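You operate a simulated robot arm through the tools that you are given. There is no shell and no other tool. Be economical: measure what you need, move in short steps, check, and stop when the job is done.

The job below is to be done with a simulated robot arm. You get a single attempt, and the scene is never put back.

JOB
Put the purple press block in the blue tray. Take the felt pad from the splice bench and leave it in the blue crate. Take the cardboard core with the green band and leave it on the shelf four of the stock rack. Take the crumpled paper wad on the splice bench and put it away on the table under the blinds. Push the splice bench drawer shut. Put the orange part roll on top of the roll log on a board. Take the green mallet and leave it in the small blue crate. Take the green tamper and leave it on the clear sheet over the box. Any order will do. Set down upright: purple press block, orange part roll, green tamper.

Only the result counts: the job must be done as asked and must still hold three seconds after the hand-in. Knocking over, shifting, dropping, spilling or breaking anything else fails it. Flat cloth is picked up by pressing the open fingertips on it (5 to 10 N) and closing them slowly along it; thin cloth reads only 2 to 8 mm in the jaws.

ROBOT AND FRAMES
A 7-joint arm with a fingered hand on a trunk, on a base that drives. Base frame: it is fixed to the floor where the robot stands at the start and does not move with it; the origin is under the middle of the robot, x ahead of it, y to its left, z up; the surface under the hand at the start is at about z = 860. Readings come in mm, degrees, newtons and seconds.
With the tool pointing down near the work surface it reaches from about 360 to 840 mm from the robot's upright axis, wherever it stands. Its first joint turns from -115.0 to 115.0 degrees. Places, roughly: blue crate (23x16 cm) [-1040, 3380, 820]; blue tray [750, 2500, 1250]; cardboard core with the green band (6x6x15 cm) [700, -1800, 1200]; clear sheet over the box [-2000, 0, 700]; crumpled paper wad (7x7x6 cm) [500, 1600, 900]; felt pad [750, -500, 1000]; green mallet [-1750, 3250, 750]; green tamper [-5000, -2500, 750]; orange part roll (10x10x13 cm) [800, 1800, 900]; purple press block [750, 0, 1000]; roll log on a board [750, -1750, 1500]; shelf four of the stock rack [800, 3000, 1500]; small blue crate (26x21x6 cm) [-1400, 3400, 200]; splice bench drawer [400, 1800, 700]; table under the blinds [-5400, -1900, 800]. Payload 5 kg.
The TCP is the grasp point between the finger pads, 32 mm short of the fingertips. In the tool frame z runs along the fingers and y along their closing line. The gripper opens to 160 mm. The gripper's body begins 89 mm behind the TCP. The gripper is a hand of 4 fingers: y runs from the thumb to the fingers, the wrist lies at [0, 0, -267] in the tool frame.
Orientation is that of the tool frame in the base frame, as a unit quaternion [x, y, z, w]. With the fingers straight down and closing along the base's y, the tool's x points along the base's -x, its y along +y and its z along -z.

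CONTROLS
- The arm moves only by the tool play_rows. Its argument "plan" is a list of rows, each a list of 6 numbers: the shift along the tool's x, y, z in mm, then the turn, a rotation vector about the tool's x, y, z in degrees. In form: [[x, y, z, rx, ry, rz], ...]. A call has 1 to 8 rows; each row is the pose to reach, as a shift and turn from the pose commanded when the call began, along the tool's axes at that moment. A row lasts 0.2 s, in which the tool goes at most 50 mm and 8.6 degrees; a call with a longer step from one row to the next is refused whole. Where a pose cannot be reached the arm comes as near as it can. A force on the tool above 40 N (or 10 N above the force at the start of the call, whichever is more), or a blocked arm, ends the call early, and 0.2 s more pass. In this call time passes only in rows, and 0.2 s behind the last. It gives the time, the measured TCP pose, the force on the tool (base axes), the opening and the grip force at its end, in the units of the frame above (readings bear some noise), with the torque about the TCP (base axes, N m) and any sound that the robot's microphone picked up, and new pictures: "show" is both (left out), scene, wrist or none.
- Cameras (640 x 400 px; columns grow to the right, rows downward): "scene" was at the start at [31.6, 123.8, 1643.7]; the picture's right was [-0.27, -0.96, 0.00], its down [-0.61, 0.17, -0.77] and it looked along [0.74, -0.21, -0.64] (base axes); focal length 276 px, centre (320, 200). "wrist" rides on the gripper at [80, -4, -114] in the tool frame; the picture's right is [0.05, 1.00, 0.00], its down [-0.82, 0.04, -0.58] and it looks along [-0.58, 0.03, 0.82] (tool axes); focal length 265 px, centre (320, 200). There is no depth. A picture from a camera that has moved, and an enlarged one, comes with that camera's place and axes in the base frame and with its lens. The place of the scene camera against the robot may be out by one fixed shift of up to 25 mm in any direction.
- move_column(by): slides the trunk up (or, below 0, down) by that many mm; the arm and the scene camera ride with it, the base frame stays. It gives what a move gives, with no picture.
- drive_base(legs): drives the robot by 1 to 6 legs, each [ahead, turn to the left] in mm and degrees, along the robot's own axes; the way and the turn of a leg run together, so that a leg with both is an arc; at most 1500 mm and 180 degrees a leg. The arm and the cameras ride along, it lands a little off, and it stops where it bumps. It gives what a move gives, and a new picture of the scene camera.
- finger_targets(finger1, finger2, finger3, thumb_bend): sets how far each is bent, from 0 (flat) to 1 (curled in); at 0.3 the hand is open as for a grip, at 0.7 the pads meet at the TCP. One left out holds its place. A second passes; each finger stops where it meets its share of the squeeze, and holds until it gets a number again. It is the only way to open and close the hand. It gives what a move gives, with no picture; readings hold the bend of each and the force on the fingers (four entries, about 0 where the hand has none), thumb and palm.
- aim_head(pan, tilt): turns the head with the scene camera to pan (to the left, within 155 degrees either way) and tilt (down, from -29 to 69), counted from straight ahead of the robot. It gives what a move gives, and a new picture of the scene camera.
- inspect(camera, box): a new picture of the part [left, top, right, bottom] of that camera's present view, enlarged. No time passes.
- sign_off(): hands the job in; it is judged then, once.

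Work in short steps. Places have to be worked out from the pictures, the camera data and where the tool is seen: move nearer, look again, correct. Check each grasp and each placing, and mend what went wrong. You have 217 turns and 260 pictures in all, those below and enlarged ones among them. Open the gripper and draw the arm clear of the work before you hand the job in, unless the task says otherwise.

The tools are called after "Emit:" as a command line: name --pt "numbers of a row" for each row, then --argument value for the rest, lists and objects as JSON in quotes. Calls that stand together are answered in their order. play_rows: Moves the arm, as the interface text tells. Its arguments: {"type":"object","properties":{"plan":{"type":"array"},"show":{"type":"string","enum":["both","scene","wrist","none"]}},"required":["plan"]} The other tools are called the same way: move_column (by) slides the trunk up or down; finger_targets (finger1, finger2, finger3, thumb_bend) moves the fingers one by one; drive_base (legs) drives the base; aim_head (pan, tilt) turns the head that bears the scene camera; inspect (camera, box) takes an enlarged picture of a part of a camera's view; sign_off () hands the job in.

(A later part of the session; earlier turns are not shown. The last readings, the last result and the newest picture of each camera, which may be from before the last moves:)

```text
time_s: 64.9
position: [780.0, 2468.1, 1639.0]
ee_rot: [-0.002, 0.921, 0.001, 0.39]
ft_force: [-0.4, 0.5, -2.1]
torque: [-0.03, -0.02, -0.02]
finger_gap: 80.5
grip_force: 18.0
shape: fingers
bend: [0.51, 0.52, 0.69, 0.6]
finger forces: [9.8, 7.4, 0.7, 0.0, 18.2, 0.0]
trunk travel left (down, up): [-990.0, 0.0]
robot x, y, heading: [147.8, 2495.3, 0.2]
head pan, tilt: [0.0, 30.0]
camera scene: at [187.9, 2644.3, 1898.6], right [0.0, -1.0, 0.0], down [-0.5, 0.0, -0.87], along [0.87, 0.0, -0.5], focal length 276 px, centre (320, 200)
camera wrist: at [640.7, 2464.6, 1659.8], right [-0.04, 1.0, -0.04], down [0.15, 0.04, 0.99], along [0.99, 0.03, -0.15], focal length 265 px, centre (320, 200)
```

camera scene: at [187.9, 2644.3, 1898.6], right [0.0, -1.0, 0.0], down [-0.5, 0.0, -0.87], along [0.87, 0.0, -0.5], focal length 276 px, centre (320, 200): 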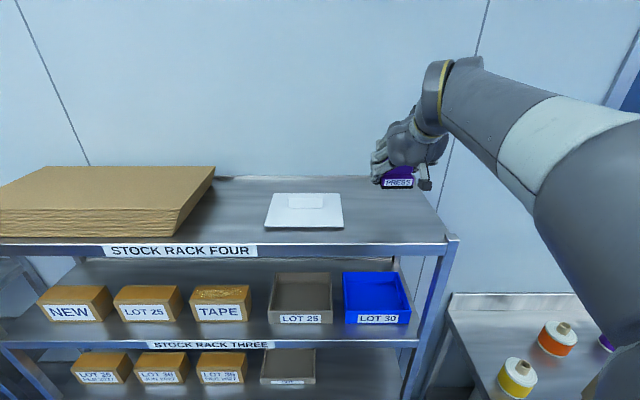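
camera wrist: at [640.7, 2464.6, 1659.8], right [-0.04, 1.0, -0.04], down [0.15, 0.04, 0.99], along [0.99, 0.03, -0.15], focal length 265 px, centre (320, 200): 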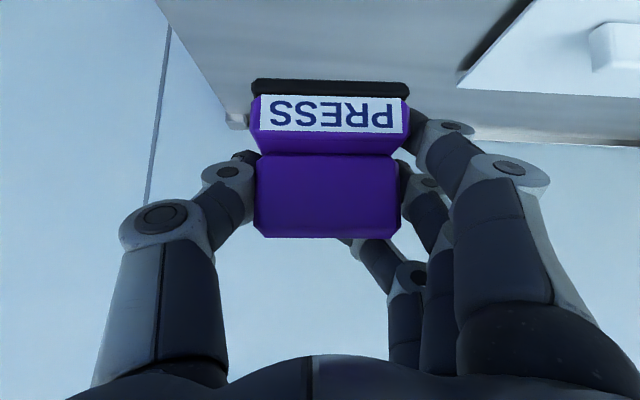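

The block is held upright (bottom ~54 mm under the TCP). I back off, lower the trunk to tray-entry height and look.

Emit:
drive_base --legs '[[-300, 0]]'

Emit:
move_column --by -345

Emit:
aim_head --pan 0 --tilt 15

Emit:
inspect --camera "scene" --box '[240, 150, 480, 300]'

```text
time_s: 66.9
position: [479.6, 2469.0, 1641.5]
ee_rot: [-0.002, 0.921, 0.001, 0.39]
ft_force: [0.3, 0.7, -1.7]
torque: [-0.01, -0.02, 0.02]
finger_gap: 80.7
grip_force: 18.3
shape: fingers
bend: [0.51, 0.52, 0.69, 0.6]
finger forces: [9.8, 7.3, 0.7, 0.0, 18.2, 0.0]
trunk travel left (down, up): [-990.0, 0.0]
robot x, y, heading: [-151.1, 2497.2, 0.2]
head pan, tilt: [0.0, 30.0]
camera scene: at [-112.0, 2643.7, 1898.7], right [0.0, -1.0, 0.0], down [-0.5, 0.0, -0.87], along [0.87, 0.0, -0.5], focal length 276 px, centre (320, 200)
```

scene: 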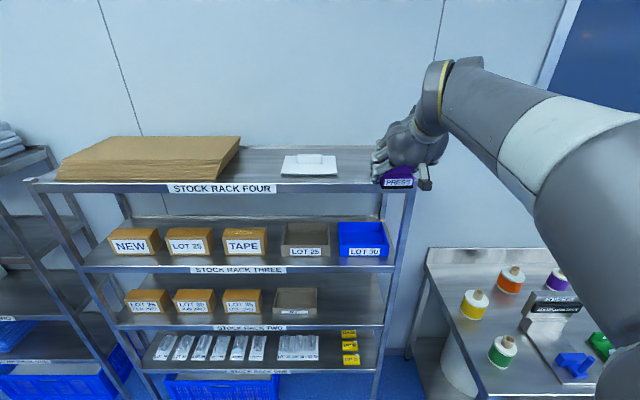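

```text
time_s: 70.3
position: [480.1, 2469.7, 1294.5]
ee_rot: [-0.003, 0.921, 0.002, 0.391]
ft_force: [-0.5, -0.3, -1.7]
torque: [0.0, -0.01, -0.03]
finger_gap: 80.6
grip_force: 17.8
shape: fingers
bend: [0.51, 0.52, 0.69, 0.6]
finger forces: [9.8, 7.4, 0.8, 0.0, 18.1, 0.1]
trunk travel left (down, up): [-645.0, 345.0]
robot x, y, heading: [-151.3, 2494.7, -0.0]
head pan, tilt: [0.0, 30.0]
```

```text
time_s: 71.1
position: [481.9, 2469.3, 1294.3]
ee_rot: [-0.002, 0.921, 0.001, 0.39]
ft_force: [-0.5, -0.2, -1.9]
torque: [0.0, 0.02, 0.01]
finger_gap: 80.8
grip_force: 18.1
shape: fingers
bend: [0.51, 0.52, 0.69, 0.6]
finger forces: [10.0, 7.4, 0.7, 0.0, 18.1, 0.0]
trunk travel left (down, up): [-645.0, 345.0]
robot x, y, heading: [-153.3, 2497.5, 0.1]
head pan, tilt: [0.0, 15.0]
camera scene: at [-107.9, 2643.7, 1577.8], right [0.0, -1.0, 0.0], down [-0.26, 0.0, -0.97], along [0.97, 0.0, -0.26], focal length 276 px, centre (320, 200)
```

scene: 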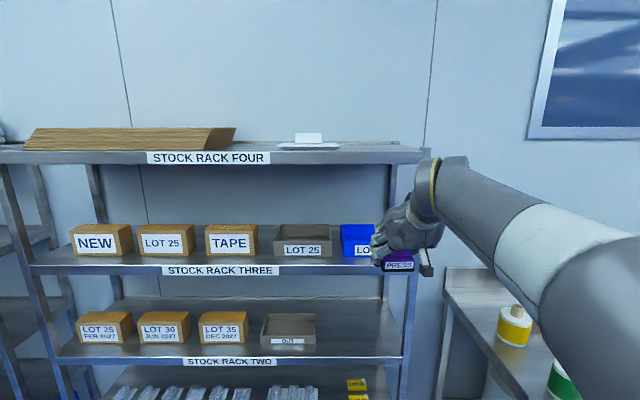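

```text
2.67 times, centred on (360, 225) of scene
camera zoom: at [-107.9, 2643.7, 1577.8], right [0.0, -1.0, 0.0], down [-0.26, 0.0, -0.97], along [0.97, 0.0, -0.26], focal length 735 px, centre (213, 133)
```

zoom: 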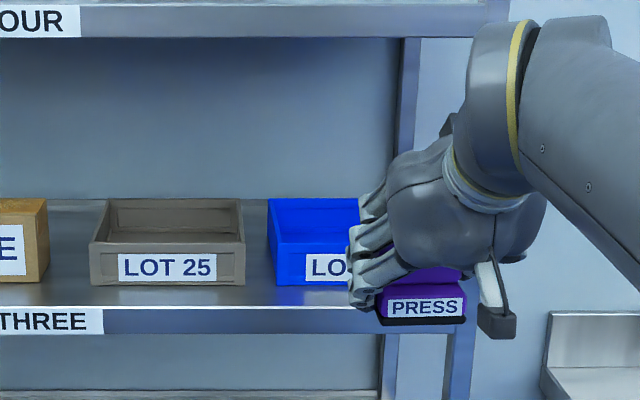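

The geometry is confirmed (shelf three z≈1150, tray x 743–896, y≈2375–2575). I tip the hand 13° flatter for entry and drive forward 150 mm.

Emit:
play_rows --pt "5 0 3 0 -6.5 0" --pt "8 0 8 0 -13 0" --show "none"

Emit:
drive_base --legs '[[150, 0]]'

```text
time_s: 71.7
position: [480.2, 2469.2, 1283.8]
ee_rot: [-0.001, 0.87, 0.001, 0.493]
ft_force: [0.5, -0.1, -1.5]
torque: [-0.01, 0.02, 0.01]
finger_gap: 80.5
grip_force: 17.5
shape: fingers
bend: [0.51, 0.52, 0.69, 0.6]
finger forces: [9.9, 7.4, 0.7, 0.0, 17.9, 0.0]
trunk travel left (down, up): [-645.0, 345.0]
robot x, y, heading: [-150.4, 2496.8, 0.4]
head pan, tilt: [0.0, 15.0]
```

```text
time_s: 73.0
position: [632.2, 2470.6, 1282.2]
ee_rot: [-0.001, 0.871, 0.001, 0.492]
ft_force: [-0.2, 0.2, -1.9]
torque: [0.01, -0.01, 0.0]
finger_gap: 80.8
grip_force: 18.0
shape: fingers
bend: [0.51, 0.52, 0.69, 0.6]
finger forces: [9.9, 7.4, 0.7, 0.1, 17.9, 0.0]
trunk travel left (down, up): [-645.0, 345.0]
robot x, y, heading: [2.9, 2496.6, 0.4]
head pan, tilt: [0.0, 15.0]
camera scene: at [42.9, 2644.1, 1577.8], right [0.0, -1.0, 0.0], down [-0.26, 0.0, -0.97], along [0.97, 0.0, -0.26], focal length 276 px, centre (320, 200)
```

scene: 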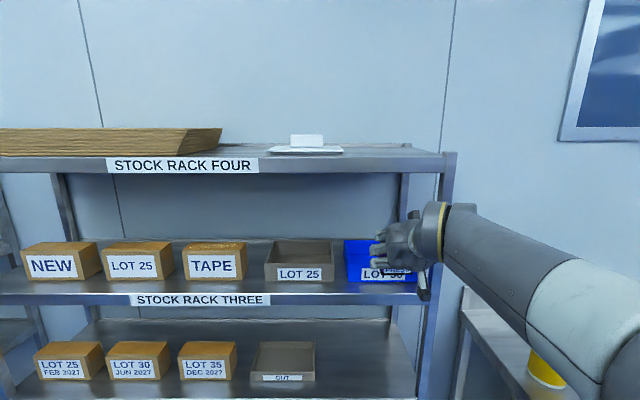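

Clear. I move the arm forward 180 mm above the rim.

Emit:
play_rows --pt "-25 0 33 0 0 0" --pt "-46 0 67 0 0 0" --pt "-69 0 105 0 0 0" --show "wrist"

Emit:
play_rows --pt "-13 0 21 0 0 0" --pt "-26 0 43 0 0 0" --pt "-31 0 51 0 0 0"

```text
time_s: 73.8
position: [757.3, 2472.7, 1286.6]
ee_rot: [-0.002, 0.872, 0.002, 0.49]
ft_force: [-0.1, -0.1, -2.0]
torque: [-0.04, 0.01, 0.0]
finger_gap: 80.4
grip_force: 18.3
shape: fingers
bend: [0.51, 0.52, 0.69, 0.6]
finger forces: [9.9, 7.4, 0.7, 0.0, 17.9, 0.1]
trunk travel left (down, up): [-645.0, 345.0]
robot x, y, heading: [-1.8, 2495.6, 0.3]
head pan, tilt: [0.0, 15.0]
camera wrist: at [618.2, 2466.8, 1274.7], right [-0.03, 1.0, -0.04], down [-0.07, 0.04, 1.0], along [1.0, 0.03, 0.07], focal length 265 px, centre (320, 200)
```

wrist: 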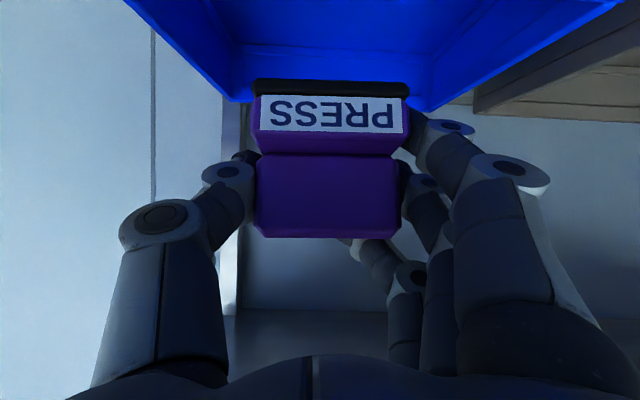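

```text
time_s: 74.7
position: [815.7, 2470.8, 1288.3]
ee_rot: [-0.003, 0.87, 0.001, 0.493]
ft_force: [0.5, -0.7, -2.2]
torque: [0.0, 0.04, -0.01]
finger_gap: 80.5
grip_force: 17.7
shape: fingers
bend: [0.51, 0.52, 0.7, 0.6]
finger forces: [10.0, 7.4, 0.8, 0.0, 18.0, 0.1]
trunk travel left (down, up): [-645.0, 345.0]
robot x, y, heading: [0.6, 2497.7, 0.3]
head pan, tilt: [0.0, 15.0]
camera scene: at [42.0, 2644.1, 1577.8], right [0.0, -1.0, 0.0], down [-0.26, 0.0, -0.97], along [0.97, 0.0, -0.26], focal length 276 px, centre (320, 200)
camera wrist: at [677.6, 2466.8, 1276.6], right [-0.03, 1.0, -0.04], down [-0.07, 0.04, 1.0], along [1.0, 0.03, 0.07], focal length 265 px, centre (320, 200)
```

scene: 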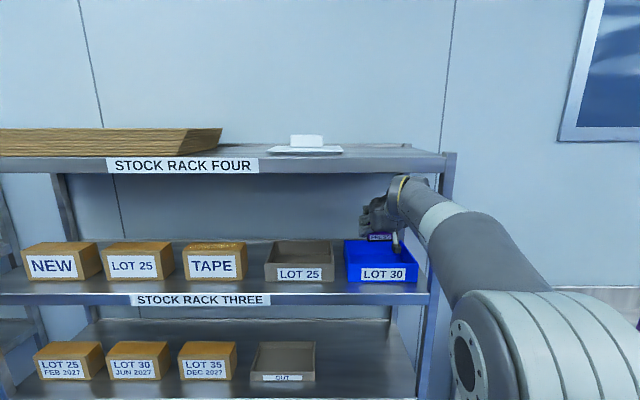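
wrist: 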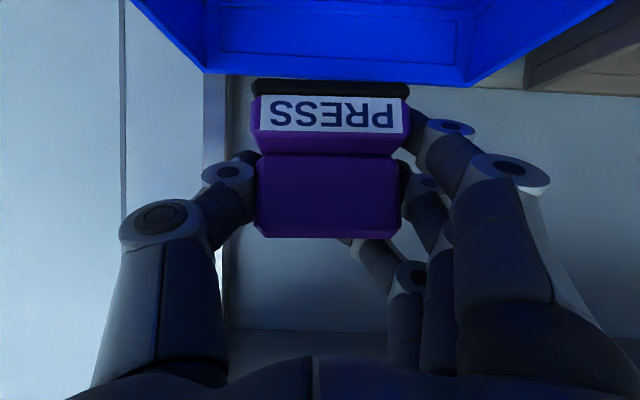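

Centred in the tray. I lower while righting the block.

Emit:
play_rows --pt "17 0 10 0 4.5 0" --pt "34 0 21 0 9 0" --pt "53 0 32 0 13 0"

```text
time_s: 75.5
position: [816.0, 2471.3, 1225.8]
ee_rot: [-0.002, 0.921, 0.001, 0.39]
ft_force: [-1.0, 1.0, -2.1]
torque: [0.05, -0.02, -0.02]
finger_gap: 80.6
grip_force: 17.5
shape: fingers
bend: [0.51, 0.52, 0.7, 0.6]
finger forces: [9.9, 7.5, 0.8, 0.0, 17.8, 0.0]
trunk travel left (down, up): [-645.0, 345.0]
robot x, y, heading: [1.0, 2497.0, 0.3]
head pan, tilt: [0.0, 15.0]
camera scene: at [42.4, 2643.9, 1577.9], right [0.0, -1.0, 0.0], down [-0.26, 0.0, -0.97], along [0.97, 0.0, -0.26], focal length 276 px, centre (320, 200)
camera wrist: at [677.7, 2467.0, 1246.6], right [-0.04, 1.0, -0.04], down [0.15, 0.04, 0.99], along [0.99, 0.03, -0.15], focal length 265 px, centre (320, 200)
```

scene: 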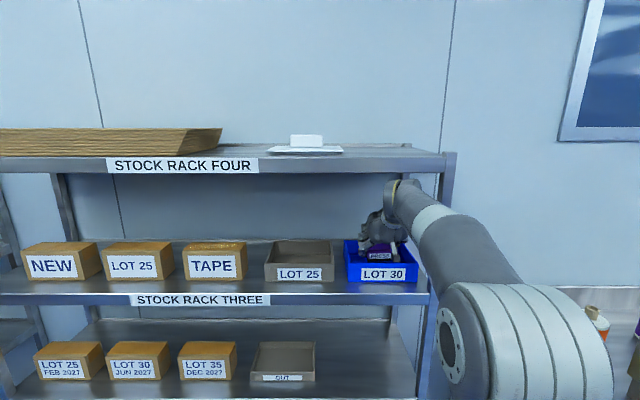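
wrist: 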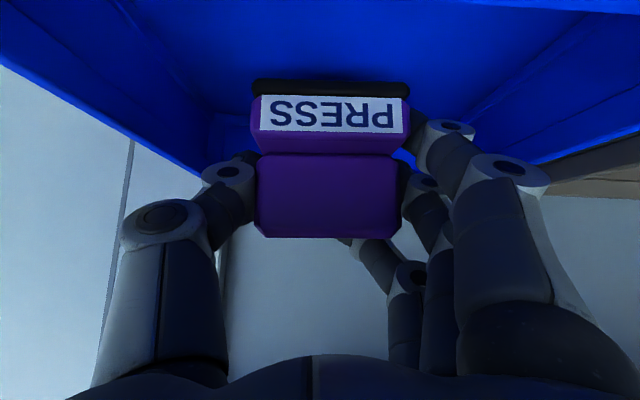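

Inside the tray. I lower slowly to contact.

Emit:
play_rows --pt "3 0 3 0 0 0" --pt "6 0 6 0 0 0" --pt "9 0 9 0 0 0" --show "none"

Emit:
play_rows --pt "1.5 0 1.5 0 0 0" --pt "3 0 3 0 0 0" --show "none"

```text
time_s: 76.2
position: [816.9, 2471.7, 1214.2]
ee_rot: [-0.003, 0.921, 0.001, 0.39]
ft_force: [0.4, 0.0, -1.6]
torque: [-0.04, -0.04, 0.01]
finger_gap: 80.6
grip_force: 17.7
shape: fingers
bend: [0.51, 0.52, 0.7, 0.6]
finger forces: [9.9, 7.4, 0.6, 0.0, 17.8, 0.0]
trunk travel left (down, up): [-645.0, 345.0]
robot x, y, heading: [1.1, 2495.1, 0.2]
head pan, tilt: [0.0, 15.0]
```

```text
time_s: 76.8
position: [816.9, 2471.7, 1211.0]
ee_rot: [-0.002, 0.92, 0.001, 0.392]
ft_force: [0.4, -0.8, 0.6]
torque: [0.1, 0.0, -0.03]
finger_gap: 80.4
grip_force: 19.4
shape: fingers
bend: [0.51, 0.52, 0.7, 0.6]
finger forces: [9.8, 7.7, 1.7, 0.1, 18.0, 0.0]
trunk travel left (down, up): [-645.0, 345.0]
robot x, y, heading: [0.3, 2495.7, 0.2]
head pan, tilt: [0.0, 15.0]
```

Contact at z≈1211. I release, and retreat back along the tool axis.

Emit:
finger_targets --finger1 0.42 --finger2 0.42 --finger3 0.42 --thumb_bend 0.46

Emit:
play_rows --pt "0 0 -40 0 0 0" --pt "0 0 -80 0 0 0" --pt "0 0 -120 0 0 0" --pt "0 0 -165 0 0 0" --pt "0 0 -210 0 0 0"

```text
time_s: 77.8
position: [815.6, 2470.9, 1209.5]
ee_rot: [-0.003, 0.921, 0.002, 0.39]
ft_force: [0.6, 0.1, -0.7]
torque: [0.01, 0.0, 0.0]
finger_gap: 114.5
grip_force: 0.1
shape: fingers
bend: [0.42, 0.42, 0.42, 0.46]
finger forces: [0.1, 0.0, 0.0, 0.1, 0.0, 0.1]
trunk travel left (down, up): [-645.0, 345.0]
robot x, y, heading: [-2.9, 2498.5, 0.4]
head pan, tilt: [0.0, 15.0]
```

```text
time_s: 79.0
position: [664.0, 2470.8, 1356.8]
ee_rot: [-0.001, 0.921, 0.0, 0.39]
ft_force: [-0.7, -0.4, 0.5]
torque: [0.01, -0.02, 0.01]
finger_gap: 114.5
grip_force: 0.1
shape: fingers
bend: [0.42, 0.42, 0.42, 0.46]
finger forces: [0.0, 0.0, 0.0, 0.1, 0.1, 0.0]
trunk travel left (down, up): [-645.0, 345.0]
robot x, y, heading: [0.4, 2497.2, 0.0]
head pan, tilt: [0.0, 15.0]
camera scene: at [40.8, 2644.2, 1577.8], right [0.0, -1.0, 0.0], down [-0.26, 0.0, -0.97], along [0.97, 0.0, -0.26], focal length 276 px, centre (320, 200)
camera wrist: at [525.8, 2466.0, 1376.6], right [-0.04, 1.0, -0.04], down [0.15, 0.04, 0.99], along [0.99, 0.03, -0.15], focal length 265 px, centre (320, 200)
```

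scene: 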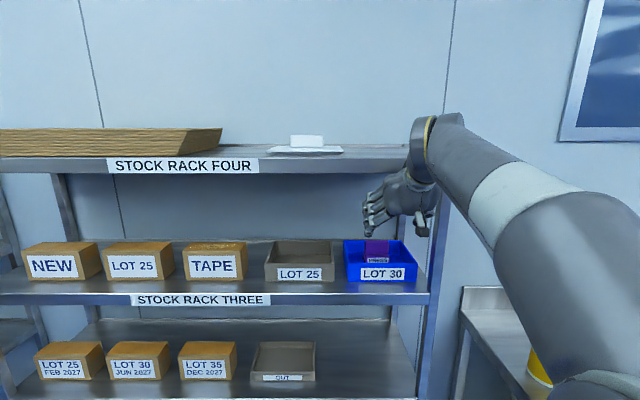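
wrist: 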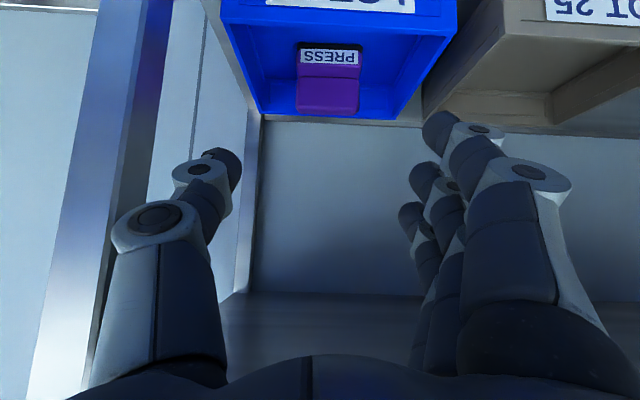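

The press block is upright in the blue tray. Next the drawer: I back off and drive to face the bench end at y≈1800.

Emit:
drive_base --legs '[[-400, 0], [0, -90], [720, 0], [0, 90]]'

Emit:
aim_head --pan 0 --tilt 40

```text
time_s: 92.7
position: [278.4, 1753.0, 1356.5]
ee_rot: [-0.004, 0.92, 0.002, 0.391]
ft_force: [0.5, -0.5, 0.2]
torque: [0.01, 0.0, 0.0]
finger_gap: 114.6
grip_force: 0.1
shape: fingers
bend: [0.42, 0.42, 0.42, 0.46]
finger forces: [0.1, 0.1, 0.0, 0.0, 0.1, 0.0]
trunk travel left (down, up): [-645.0, 345.0]
robot x, y, heading: [-388.2, 1777.6, 0.2]
head pan, tilt: [0.0, 15.0]
camera scene: at [-345.3, 1924.3, 1577.8], right [0.01, -1.0, 0.0], down [-0.26, 0.0, -0.97], along [0.97, 0.01, -0.26], focal length 276 px, centre (320, 200)
```

scene: 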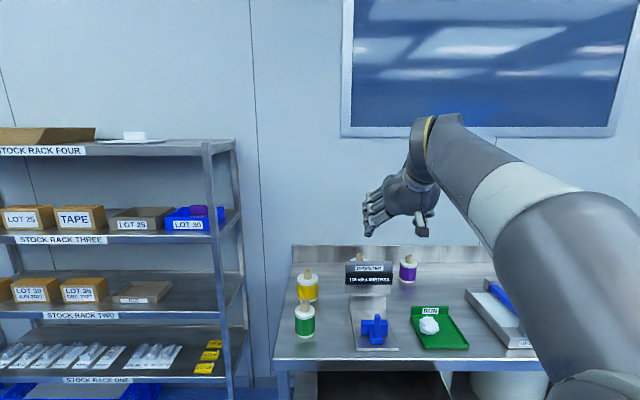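

```text
time_s: 93.5
position: [279.6, 1751.5, 1356.5]
ee_rot: [-0.003, 0.92, 0.001, 0.391]
ft_force: [-0.3, 0.3, 0.6]
torque: [0.0, -0.01, -0.02]
finger_gap: 114.5
grip_force: 0.0
shape: fingers
bend: [0.42, 0.42, 0.42, 0.46]
finger forces: [0.0, 0.1, 0.0, 0.0, 0.0, 0.0]
trunk travel left (down, up): [-645.0, 345.0]
robot x, y, heading: [-388.4, 1775.6, 0.1]
head pan, tilt: [0.0, 40.0]
camera scene: at [-353.6, 1924.1, 1538.4], right [0.01, -1.0, 0.0], down [-0.64, 0.0, -0.77], along [0.77, 0.0, -0.64], focal length 276 px, centre (320, 200)
```

scene: 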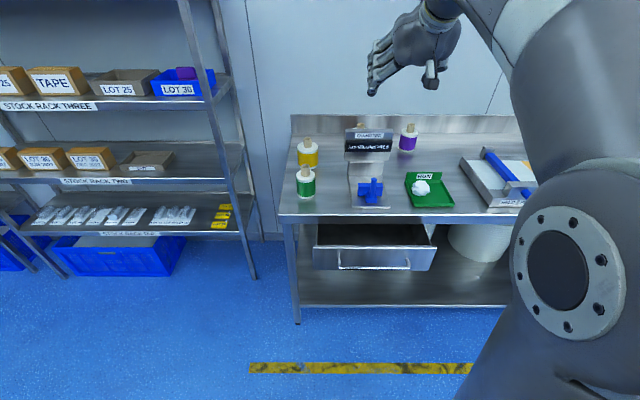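

The drawer front is open at about x≈260, y≈1745, z≈700–810. I level the hand, draw it back and close it to a fist, then lower the trunk.

Emit:
play_rows --pt "17 0 -18 0 -7.3 0" --pt "35 0 -36 0 -14.6 0" --pt "52 0 -54 0 -22 0" --pt "69 0 -72 0 -29.3 0" --pt "87 0 -90 0 -36.6 0" --pt "104 0 -108 0 -44 0" --show "none"

Emit:
finger_targets --finger1 0.72 --finger2 0.72 --finger3 0.72 --thumb_bend 0.6

Emit:
move_column --by -600

Emit:
aim_head --pan 0 --tilt 25

```text
time_s: 95.0
position: [234.4, 1720.5, 1258.4]
ee_rot: [-0.006, 0.743, -0.006, 0.669]
ft_force: [0.7, 0.5, -0.2]
torque: [0.03, -0.06, 0.03]
finger_gap: 115.6
grip_force: 0.1
shape: fingers
bend: [0.42, 0.42, 0.42, 0.46]
finger forces: [0.0, 0.1, 0.1, 0.0, 0.1, 0.0]
out of reach, approached as far as the arm can: row 3, 4, 5, 6
trunk travel left (down, up): [-645.0, 345.0]
robot x, y, heading: [-386.1, 1774.6, 0.4]
head pan, tilt: [0.0, 40.0]
```

```text
time_s: 96.0
position: [233.2, 1722.3, 1257.7]
ee_rot: [-0.002, 0.743, -0.003, 0.67]
ft_force: [-0.2, -0.2, -0.1]
torque: [0.02, -0.01, -0.03]
finger_gap: 34.6
grip_force: 0.0
shape: fingers
bend: [0.72, 0.72, 0.72, 0.6]
finger forces: [0.0, 0.0, 0.1, 0.0, 0.0, 0.0]
trunk travel left (down, up): [-645.0, 345.0]
robot x, y, heading: [-390.8, 1776.4, 0.3]
head pan, tilt: [0.0, 40.0]
```

```text
refused: -600 is not a number from -400 to 400
```

```text
time_s: 96.7
position: [234.2, 1722.1, 1257.6]
ee_rot: [-0.002, 0.743, -0.003, 0.67]
ft_force: [-0.1, 0.5, 0.8]
torque: [-0.03, -0.01, -0.03]
finger_gap: 34.5
grip_force: 0.1
shape: fingers
bend: [0.72, 0.72, 0.72, 0.6]
finger forces: [0.0, 0.0, 0.0, 0.1, 0.0, 0.0]
trunk travel left (down, up): [-645.0, 345.0]
robot x, y, heading: [-388.0, 1777.3, 0.3]
head pan, tilt: [0.0, 25.0]
camera scene: at [-346.6, 1924.1, 1561.6], right [0.01, -1.0, 0.0], down [-0.42, 0.0, -0.91], along [0.91, 0.0, -0.42], focal length 276 px, centre (320, 200)
```

scene: 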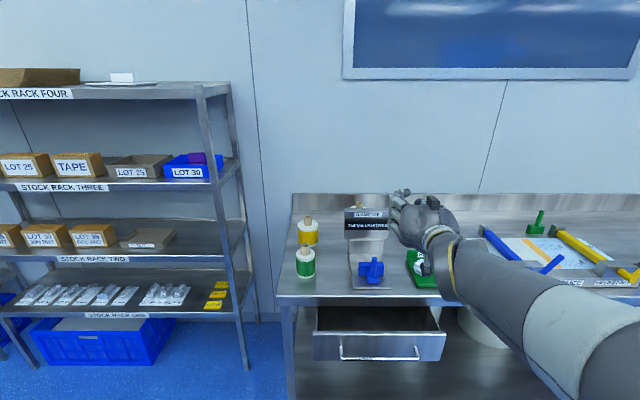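

I back up 200 mm, then lower the trunk in two steps.

Emit:
drive_base --legs '[[-200, 0]]'

Emit:
move_column --by -400

Emit:
move_column --by -100

Emit:
aim_head --pan -5 --tilt 20

```text
time_s: 98.3
position: [34.3, 1721.7, 1258.9]
ee_rot: [-0.003, 0.743, -0.002, 0.669]
ft_force: [0.2, 0.0, -0.5]
torque: [0.02, 0.01, 0.03]
finger_gap: 34.4
grip_force: 0.1
shape: fingers
bend: [0.72, 0.72, 0.72, 0.6]
finger forces: [0.0, 0.0, 0.0, 0.0, 0.0, 0.0]
trunk travel left (down, up): [-645.0, 345.0]
robot x, y, heading: [-587.4, 1779.4, 0.1]
head pan, tilt: [0.0, 25.0]
camera scene: at [-546.0, 1923.1, 1561.7], right [0.01, -1.0, 0.0], down [-0.42, 0.0, -0.91], along [0.91, 0.0, -0.42], focal length 276 px, centre (320, 200)
```

scene: 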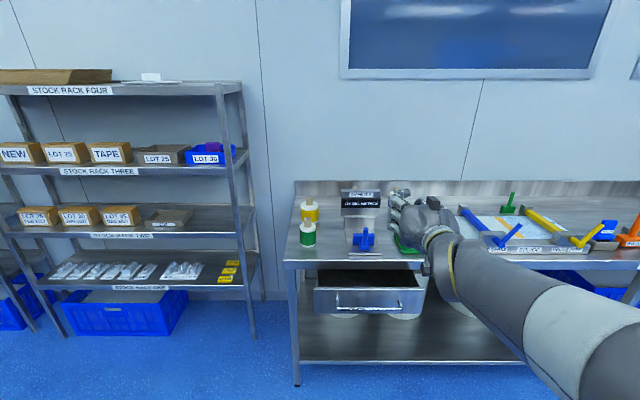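

```text
time_s: 100.9
position: [-30.5, 1737.9, 787.2]
ee_rot: [0.008, 0.843, 0.018, 0.538]
ft_force: [-0.3, 0.2, -0.9]
torque: [0.02, -0.02, 0.03]
finger_gap: 34.5
grip_force: 0.0
shape: fingers
bend: [0.72, 0.72, 0.72, 0.6]
finger forces: [0.0, 0.0, 0.1, 0.1, 0.0, 0.0]
trunk travel left (down, up): [-371.0, 619.0]
robot x, y, heading: [-589.8, 1776.4, 0.4]
head pan, tilt: [0.0, 25.0]
stopped: the arm was blocked; the commanded pose is now the measured one
```

```text
time_s: 102.2
position: [-30.2, 1739.6, 680.3]
ee_rot: [0.008, 0.847, 0.018, 0.531]
ft_force: [0.3, -0.3, 0.0]
torque: [0.02, -0.02, 0.02]
finger_gap: 34.4
grip_force: 0.1
shape: fingers
bend: [0.72, 0.72, 0.72, 0.6]
finger forces: [0.0, 0.0, 0.1, 0.0, 0.1, 0.0]
trunk travel left (down, up): [-271.0, 719.0]
robot x, y, heading: [-585.1, 1777.4, 0.2]
head pan, tilt: [0.0, 25.0]
```

```text
time_s: 102.9
position: [-29.3, 1738.8, 681.2]
ee_rot: [0.009, 0.847, 0.017, 0.531]
ft_force: [0.2, 0.2, 0.7]
torque: [-0.01, -0.03, 0.01]
finger_gap: 34.4
grip_force: 0.0
shape: fingers
bend: [0.72, 0.72, 0.72, 0.6]
finger forces: [0.0, 0.0, 0.0, 0.1, 0.1, 0.1]
trunk travel left (down, up): [-271.0, 719.0]
robot x, y, heading: [-586.0, 1776.2, 0.1]
head pan, tilt: [-5.0, 20.0]
camera scene: at [-544.6, 1915.0, 1195.3], right [-0.08, -1.0, 0.0], down [-0.34, 0.03, -0.94], along [0.94, -0.08, -0.34], focal length 276 px, centre (320, 200)
```

scene: 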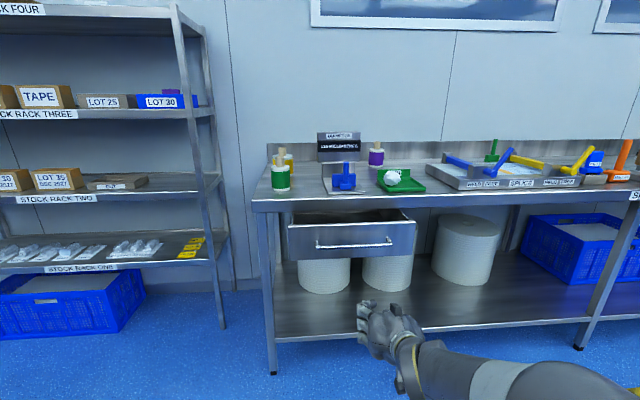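

The drawer front is at x≈265, z 698–820, centred y≈1737. I raise and level the fist to z≈790 and drive forward.

Emit:
play_rows --pt "-29 0 -3 0 -6.2 0" --pt "-58 0 -6 0 -12.5 0" --pt "-87 0 -9 0 -18.8 0" --pt "-117 0 -12 0 -25 0" --show "none"

Emit:
drive_base --legs '[[150, 0]]'

```text
time_s: 103.9
position: [8.3, 1733.5, 801.1]
ee_rot: [0.014, 0.705, 0.015, 0.709]
ft_force: [-0.3, -1.0, -1.2]
torque: [0.0, 0.04, -0.02]
finger_gap: 34.3
grip_force: 0.1
shape: fingers
bend: [0.72, 0.72, 0.72, 0.6]
finger forces: [0.1, 0.0, 0.1, 0.1, 0.0, 0.0]
out of reach, approached as far as the arm can: row 1, 2
trunk travel left (down, up): [-271.0, 719.0]
robot x, y, heading: [-586.1, 1774.2, 0.3]
head pan, tilt: [-5.0, 20.0]
```

```text
time_s: 105.2
position: [158.0, 1737.0, 800.2]
ee_rot: [0.012, 0.706, 0.016, 0.708]
ft_force: [-0.6, 0.3, 0.3]
torque: [0.02, 0.01, -0.01]
finger_gap: 34.4
grip_force: 0.1
shape: fingers
bend: [0.72, 0.72, 0.72, 0.6]
finger forces: [0.0, 0.1, 0.0, 0.0, 0.1, 0.0]
trunk travel left (down, up): [-271.0, 719.0]
robot x, y, heading: [-437.6, 1777.5, 0.3]
head pan, tilt: [-5.0, 20.0]
camera scene: at [-394.5, 1915.7, 1195.8], right [-0.08, -1.0, 0.0], down [-0.34, 0.03, -0.94], along [0.94, -0.08, -0.34], focal length 276 px, centre (320, 200)
```

scene: 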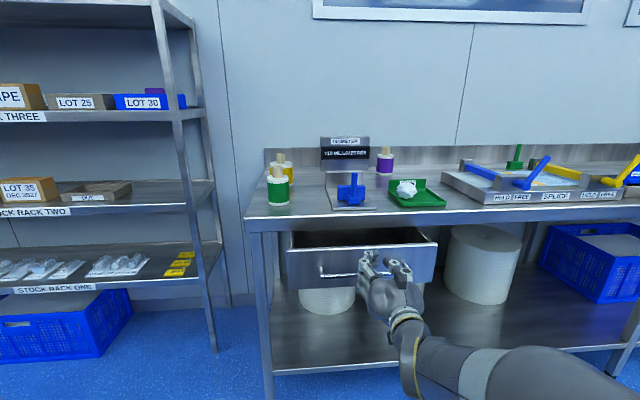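

The fist faces the drawer front. I push forward in steps.

Emit:
play_rows --pt "10 0 25 0 0 0" --pt "15 0 50 0 0 0" --pt "15 0 75 0 0 0" --pt "15 0 95 0 0 0" --pt "15 0 115 0 0 0" --pt "15 0 135 0 0 0" --pt "15 0 150 0 0 0"

```text
time_s: 106.8
position: [306.3, 1740.1, 791.2]
ee_rot: [0.01, 0.704, 0.017, 0.71]
ft_force: [-22.6, 12.5, 29.1]
torque: [0.48, 0.5, 0.2]
finger_gap: 32.8
grip_force: 18.3
shape: fingers
bend: [0.82, 0.72, 0.72, 0.6]
finger forces: [36.4, 0.0, 0.0, 0.1, 0.1, 0.0]
trunk travel left (down, up): [-271.0, 719.0]
robot x, y, heading: [-438.5, 1778.3, 0.1]
head pan, tilt: [-5.0, 20.0]
camera scene: at [-398.9, 1916.8, 1196.0], right [-0.08, -1.0, 0.0], down [-0.34, 0.03, -0.94], along [0.94, -0.08, -0.34], focal length 276 px, centre (320, 200)
camera wrist: at [192.3, 1738.7, 707.8], right [-0.01, 1.0, -0.01], down [-0.59, 0.01, 0.81], along [0.81, 0.02, 0.58], focal length 265 px, centre (320, 200)
```

scene: 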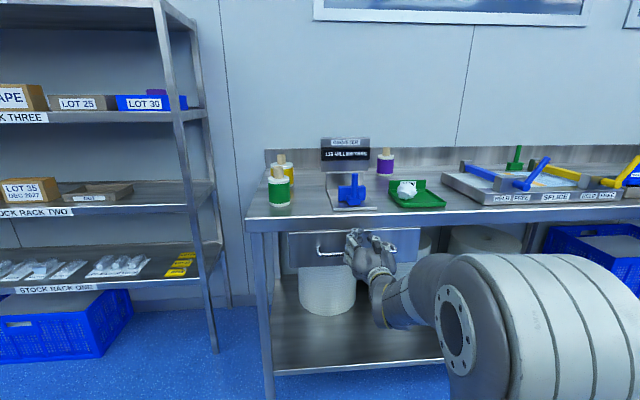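
wrist: 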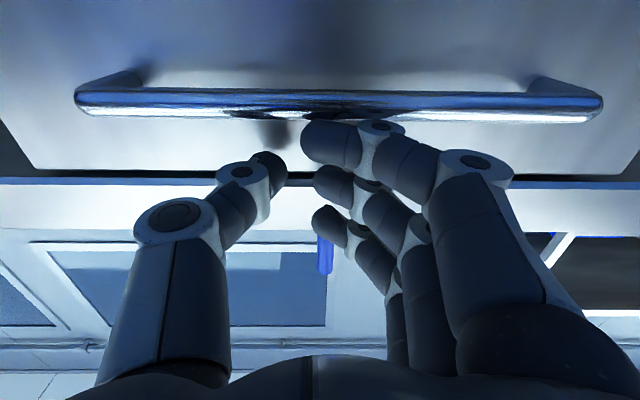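

The drawer has moved far in; finger 1 presses the handle. I back off 30 mm and check whether it is fully shut.

Emit:
play_rows --pt "0 0 -30 0 0 0" --pt "0 0 -60 0 0 0" --show "none"

Emit:
inspect --camera "scene" --box '[240, 190, 460, 290]'

Emit:
inspect --camera "wrist" --box '[0, 0, 640, 400]'

```text
time_s: 107.4
position: [247.1, 1736.3, 790.3]
ee_rot: [0.012, 0.704, 0.016, 0.71]
ft_force: [-0.5, -4.5, 28.2]
torque: [-0.22, -0.8, -0.13]
finger_gap: 30.5
grip_force: 14.1
shape: fingers
bend: [0.73, 0.72, 0.72, 0.6]
finger forces: [28.3, 0.0, 0.0, 0.0, 0.1, 0.0]
trunk travel left (down, up): [-271.0, 719.0]
robot x, y, heading: [-439.9, 1774.7, 0.6]
head pan, tilt: [-5.0, 20.0]
```

```text
2.91 times, centred on (350, 240) of scene
camera zoom: at [-395.9, 1915.5, 1195.9], right [-0.08, -1.0, 0.0], down [-0.34, 0.03, -0.94], along [0.94, -0.08, -0.34], focal length 802 px, centre (233, 84)
```

zoom: 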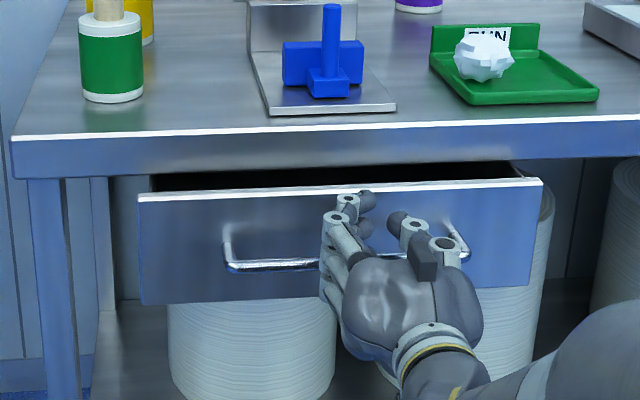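

```text
1.00 times, centred on (320, 200) of wrist (not enlarged: the box is as wide or as high as the picture)
camera zoom: at [134.0, 1734.9, 706.4], right [0.0, 1.0, -0.01], down [-0.58, 0.01, 0.81], along [0.81, 0.01, 0.58], focal length 265 px, centre (320, 200)
```

zoom: 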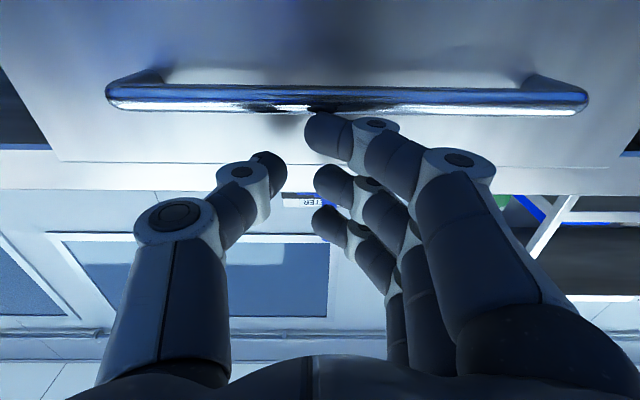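

Finger 1 hooked on the bar and pulled the drawer back a bit. I lift off the bar, draw back, and curl the other fingers so that one finger can push the panel above the bar.

Emit:
play_rows --pt "-10 0 0 0 0 0" --pt "-26 0 0 0 0 0" --pt "-26 0 -30 0 0 0" --pt "-26 0 -60 0 0 0" --show "none"

Emit:
finger_targets --finger1 0.6 --finger2 1.0 --finger3 1.0 --thumb_bend 0.9

Emit:
inspect --camera "scene" --box '[240, 190, 460, 290]'

Emit:
inspect --camera "wrist" --box '[0, 0, 640, 400]'

```text
time_s: 108.4
position: [188.2, 1735.5, 810.5]
ee_rot: [0.012, 0.707, 0.016, 0.707]
ft_force: [-0.1, 0.6, -0.3]
torque: [0.0, -0.06, 0.03]
finger_gap: 34.2
grip_force: 0.1
shape: fingers
bend: [0.72, 0.72, 0.72, 0.6]
finger forces: [0.0, 0.0, 0.0, 0.0, 0.0, 0.1]
trunk travel left (down, up): [-271.0, 719.0]
robot x, y, heading: [-434.4, 1776.7, 0.1]
head pan, tilt: [-5.0, 20.0]
```

```text
time_s: 109.4
position: [187.8, 1735.5, 811.0]
ee_rot: [0.012, 0.706, 0.016, 0.708]
ft_force: [0.4, 0.1, 0.0]
torque: [0.02, 0.03, -0.01]
finger_gap: 28.2
grip_force: 0.1
shape: fingers
bend: [0.6, 1.0, 1.0, 0.83]
finger forces: [0.1, 0.0, 0.0, 0.0, 0.0, 0.0]
trunk travel left (down, up): [-271.0, 719.0]
robot x, y, heading: [-435.8, 1775.3, 0.2]
head pan, tilt: [-5.0, 20.0]
```

```text
2.91 times, centred on (350, 240) of scene
camera zoom: at [-394.5, 1915.7, 1195.8], right [-0.08, -1.0, 0.0], down [-0.34, 0.03, -0.94], along [0.94, -0.08, -0.34], focal length 802 px, centre (233, 84)
```

zoom: 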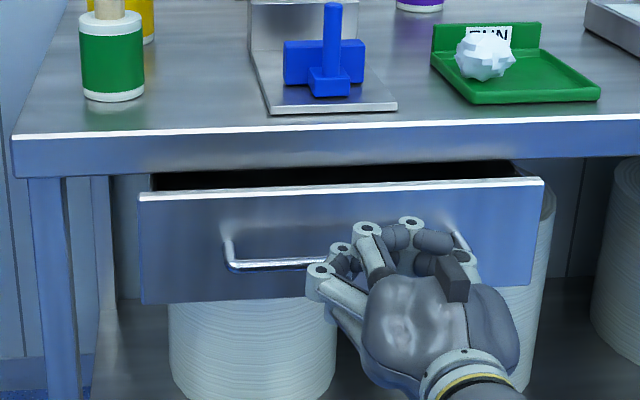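

```text
1.00 times, centred on (320, 200) of wrist (not enlarged: the box is as wide or as high as the picture)
camera zoom: at [73.9, 1734.7, 729.0], right [-0.01, 1.0, -0.01], down [-0.58, 0.01, 0.82], along [0.82, 0.01, 0.58], focal length 265 px, centre (320, 200)
```

zoom: 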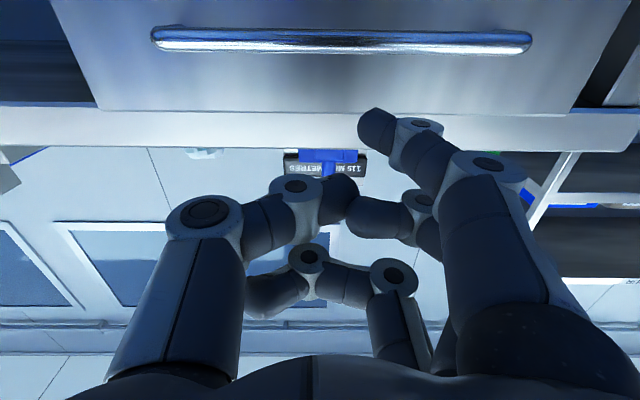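

Finger 1's tip is at z≈782, between the bar and the panel's top edge. I push again.

Emit:
play_rows --pt "0 0 25 0 0 0" --pt "0 0 50 0 0 0" --pt "0 0 75 0 0 0" --pt "0 0 95 0 0 0" --pt "0 0 110 0 0 0" --pt "0 0 125 0 0 0" --pt "0 0 140 0 0 0" --pt "0 0 155 0 0 0"

```text
time_s: 111.1
position: [326.0, 1743.0, 811.0]
ee_rot: [0.008, 0.707, 0.019, 0.707]
ft_force: [-24.0, 5.9, 4.1]
torque: [0.28, 0.56, 0.76]
finger_gap: 22.9
grip_force: 11.3
shape: fingers
bend: [0.72, 1.0, 1.0, 0.83]
finger forces: [23.6, 0.1, 0.0, 0.0, 0.1, 0.0]
trunk travel left (down, up): [-271.0, 719.0]
robot x, y, heading: [-439.2, 1777.0, 0.5]
head pan, tilt: [-5.0, 20.0]
stopped in row 8: the force on the tool passed its limit at 45 N (the readings are from after the stop); the commanded pose is now the measured one
camera scene: at [-397.7, 1916.2, 1195.9], right [-0.08, -1.0, 0.0], down [-0.34, 0.03, -0.94], along [0.94, -0.08, -0.34], focal length 276 px, centre (320, 200)
camera wrist: at [210.9, 1740.7, 729.5], right [-0.02, 1.0, -0.01], down [-0.58, 0.0, 0.82], along [0.82, 0.02, 0.58], focal length 265 px, centre (320, 200)
```

scene: 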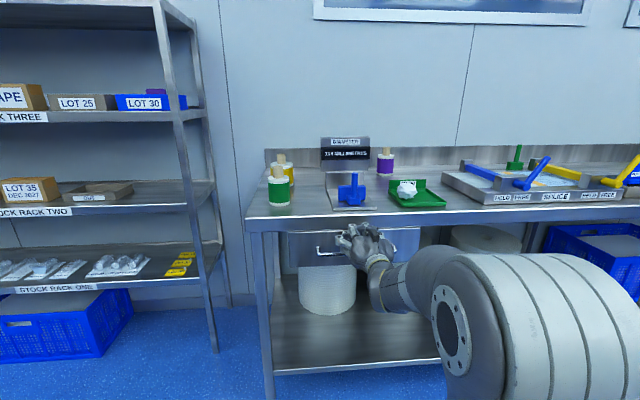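
wrist: 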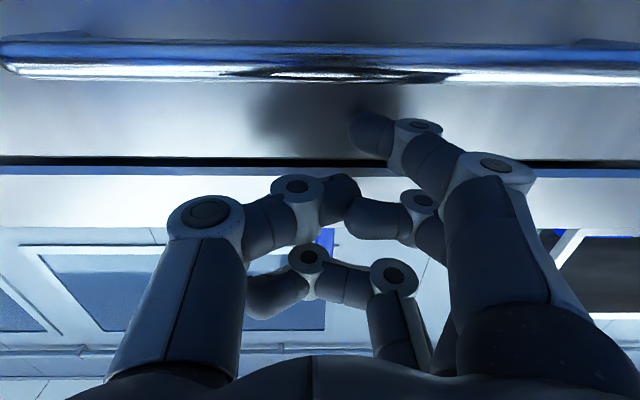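

Strong stop: the drawer seems shut, panel flush. I back off straight and inspect.

Emit:
play_rows --pt "0 0 -25 0 0 0" --pt "0 0 -60 0 0 0" --pt "0 0 -105 0 0 0" --pt "0 0 -150 0 0 0" --show "none"

Emit:
inspect --camera "scene" --box '[240, 190, 460, 290]'

```text
time_s: 112.1
position: [176.8, 1740.0, 809.0]
ee_rot: [0.01, 0.708, 0.019, 0.706]
ft_force: [0.4, 0.0, -0.6]
torque: [-0.01, -0.02, 0.04]
finger_gap: 28.6
grip_force: 0.0
shape: fingers
bend: [0.6, 1.0, 1.0, 0.83]
finger forces: [0.1, 0.0, 0.1, 0.0, 0.0, 0.0]
trunk travel left (down, up): [-271.0, 719.0]
robot x, y, heading: [-434.9, 1776.7, 0.4]
head pan, tilt: [-5.0, 20.0]
```

```text
2.91 times, centred on (350, 240) of scene
camera zoom: at [-394.4, 1915.8, 1195.8], right [-0.08, -1.0, 0.0], down [-0.34, 0.03, -0.94], along [0.94, -0.08, -0.34], focal length 802 px, centre (233, 84)
```

zoom: 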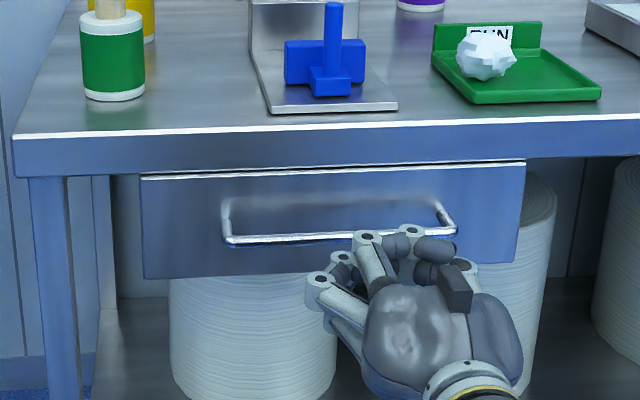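

I zoom in tighter on the seam between the panel and the bench fascia.

Emit:
inspect --camera "scene" --box '[280, 235, 340, 272]'

Emit:
inspect --camera "scene" --box '[380, 232, 440, 270]'

Emit:
inspect --camera "wrist" --box '[0, 0, 640, 400]'

```text
10.67 times, centred on (310, 254) of scene
camera zoom: at [-394.4, 1915.8, 1195.8], right [-0.08, -1.0, 0.0], down [-0.34, 0.03, -0.94], along [0.94, -0.08, -0.34], focal length 2941 px, centre (427, -371)
```

zoom: 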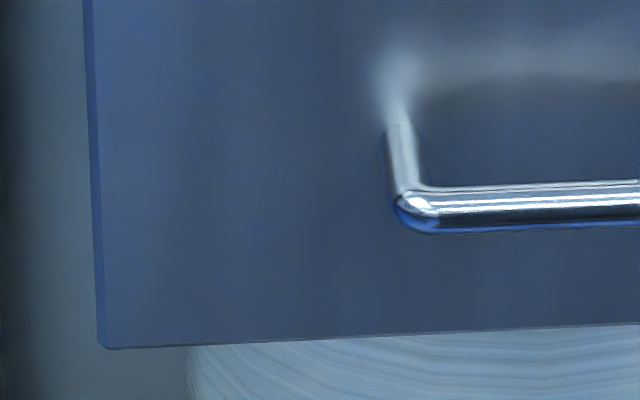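

```text
10.53 times, centred on (410, 251) of scene
camera zoom: at [-394.4, 1915.8, 1195.8], right [-0.08, -1.0, 0.0], down [-0.34, 0.03, -0.94], along [0.94, -0.08, -0.34], focal length 2902 px, centre (-627, -337)
```

zoom: 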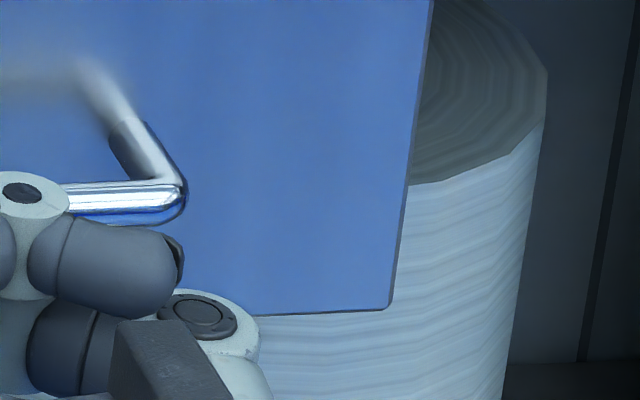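

```text
1.00 times, centred on (320, 200) of wrist (not enlarged: the box is as wide or as high as the picture)
camera zoom: at [62.9, 1737.2, 727.9], right [-0.01, 1.0, -0.01], down [-0.58, 0.0, 0.82], along [0.82, 0.02, 0.58], focal length 265 px, centre (320, 200)
```

zoom: 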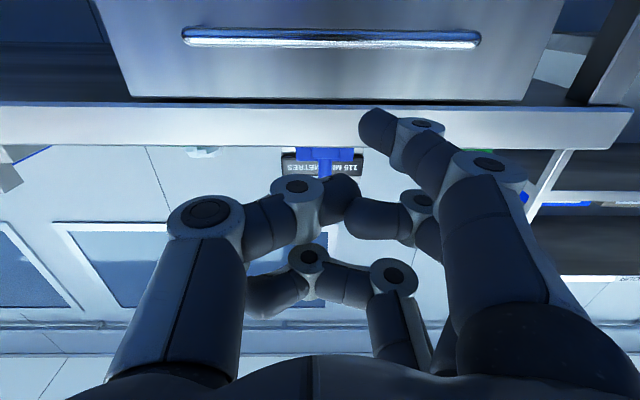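

Triangulated from both cameras, the drawer panel is at x≈391, flush with the fascia: shut. Next the orange roll: I back off, raise the trunk, open the hand and turn it downward.

Emit:
drive_base --legs '[[-100, 0]]'

Emit:
move_column --by 400

Emit:
move_column --by 79

Emit:
finger_targets --finger1 0.3 --finger2 0.3 --finger3 0.3 --thumb_bend 0.3

Emit:
play_rows --pt "0 0 0 0 8.5 0" --pt "0 0 0 0 17 0" --pt "0 0 0 0 25.5 0" --pt "0 0 0 0 34 0" --pt "0 0 0 0 42.5 0" --pt "0 0 0 0 51 0" --pt "0 0 0 0 59.5 0" --pt "0 0 0 0 68 0" --show "none"

Emit:
play_rows --pt "0 0 0 0 7.5 0" --pt "0 0 0 0 15 0" --pt "0 0 0 0 22 0" --show "none"

Emit:
aim_head --pan -10 --tilt 30

```text
time_s: 113.2
position: [78.2, 1737.9, 808.4]
ee_rot: [0.009, 0.708, 0.017, 0.706]
ft_force: [1.3, 0.2, -0.3]
torque: [-0.01, 0.02, 0.01]
finger_gap: 28.5
grip_force: 0.0
shape: fingers
bend: [0.6, 1.0, 1.0, 0.83]
finger forces: [0.1, 0.0, 0.1, 0.1, 0.0, 0.0]
trunk travel left (down, up): [-271.0, 719.0]
robot x, y, heading: [-534.3, 1776.6, 0.3]
head pan, tilt: [-5.0, 20.0]
camera scene: at [-494.6, 1915.2, 1195.8], right [-0.08, -1.0, 0.0], down [-0.34, 0.03, -0.94], along [0.94, -0.08, -0.34], focal length 276 px, centre (320, 200)
```

scene: 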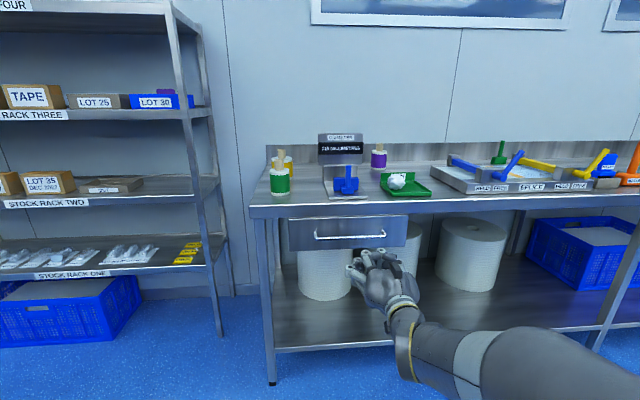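

```text
time_s: 117.1
position: [78.0, 1737.9, 1209.3]
ee_rot: [0.01, 0.708, 0.017, 0.706]
ft_force: [0.4, -0.3, -1.2]
torque: [0.01, 0.01, -0.01]
finger_gap: 28.5
grip_force: 0.0
shape: fingers
bend: [0.6, 1.0, 1.0, 0.83]
finger forces: [0.0, 0.0, 0.0, 0.0, 0.0, 0.1]
trunk travel left (down, up): [-671.0, 319.0]
robot x, y, heading: [-535.7, 1774.6, 0.4]
head pan, tilt: [-5.0, 20.0]
```

```text
time_s: 118.2
position: [77.8, 1738.1, 1288.0]
ee_rot: [0.009, 0.708, 0.017, 0.706]
ft_force: [0.5, -0.5, 0.4]
torque: [0.05, 0.0, 0.02]
finger_gap: 28.3
grip_force: 0.0
shape: fingers
bend: [0.6, 1.0, 1.0, 0.83]
finger forces: [0.1, 0.1, 0.0, 0.0, 0.1, 0.0]
trunk travel left (down, up): [-750.0, 240.0]
robot x, y, heading: [-536.6, 1777.4, 0.2]
head pan, tilt: [-5.0, 20.0]
```

```text
time_s: 119.2
position: [77.0, 1737.5, 1289.4]
ee_rot: [0.01, 0.708, 0.017, 0.706]
ft_force: [-0.6, 0.0, 0.1]
torque: [-0.02, 0.0, 0.04]
finger_gap: 170.1
grip_force: 0.0
shape: fingers
bend: [0.3, 0.3, 0.3, 0.3]
finger forces: [0.1, 0.1, 0.0, 0.1, 0.0, 0.1]
trunk travel left (down, up): [-750.0, 240.0]
robot x, y, heading: [-535.0, 1773.4, 0.3]
head pan, tilt: [-5.0, 20.0]
```

```text
time_s: 121.0
position: [80.1, 1738.0, 1288.6]
ee_rot: [-0.002, 0.982, 0.021, 0.188]
ft_force: [0.6, 0.3, -0.3]
torque: [-0.03, 0.05, -0.04]
finger_gap: 170.7
grip_force: 0.0
shape: fingers
bend: [0.3, 0.3, 0.3, 0.3]
finger forces: [0.1, 0.0, 0.0, 0.0, 0.0, 0.1]
trunk travel left (down, up): [-750.0, 240.0]
robot x, y, heading: [-536.6, 1778.3, 0.5]
head pan, tilt: [-5.0, 20.0]
```

```text
time_s: 121.8
position: [80.0, 1737.6, 1287.7]
ee_rot: [-0.005, 1.0, 0.02, -0.002]
ft_force: [-0.3, 0.5, 0.1]
torque: [0.0, 0.04, -0.01]
finger_gap: 170.5
grip_force: 0.0
shape: fingers
bend: [0.3, 0.3, 0.3, 0.3]
finger forces: [0.1, 0.1, 0.1, 0.1, 0.0, 0.0]
trunk travel left (down, up): [-750.0, 240.0]
robot x, y, heading: [-535.7, 1776.7, 0.2]
head pan, tilt: [-5.0, 20.0]
```

```text
time_s: 122.5
position: [78.1, 1738.3, 1288.2]
ee_rot: [-0.005, 1.0, 0.02, -0.002]
ft_force: [-0.2, -0.7, -0.2]
torque: [-0.04, 0.02, -0.01]
finger_gap: 170.6
grip_force: 0.0
shape: fingers
bend: [0.3, 0.3, 0.3, 0.3]
finger forces: [0.0, 0.0, 0.1, 0.0, 0.0, 0.0]
trunk travel left (down, up): [-750.0, 240.0]
robot x, y, heading: [-536.1, 1774.9, 0.2]
head pan, tilt: [-10.0, 30.0]
camera scene: at [-497.9, 1907.6, 1658.8], right [-0.17, -0.99, 0.0], down [-0.49, 0.08, -0.87], along [0.85, -0.15, -0.5], focal length 276 px, centre (320, 200)
```

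scene: 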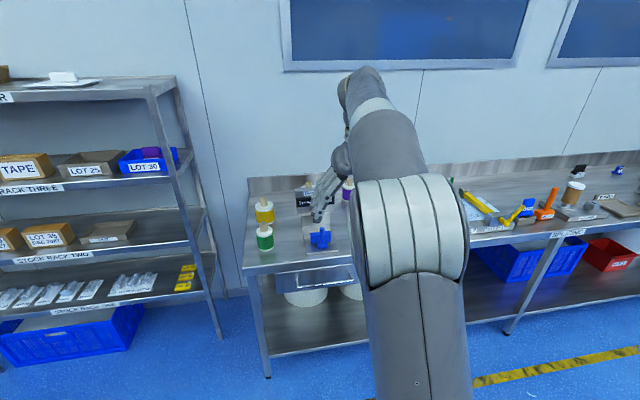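

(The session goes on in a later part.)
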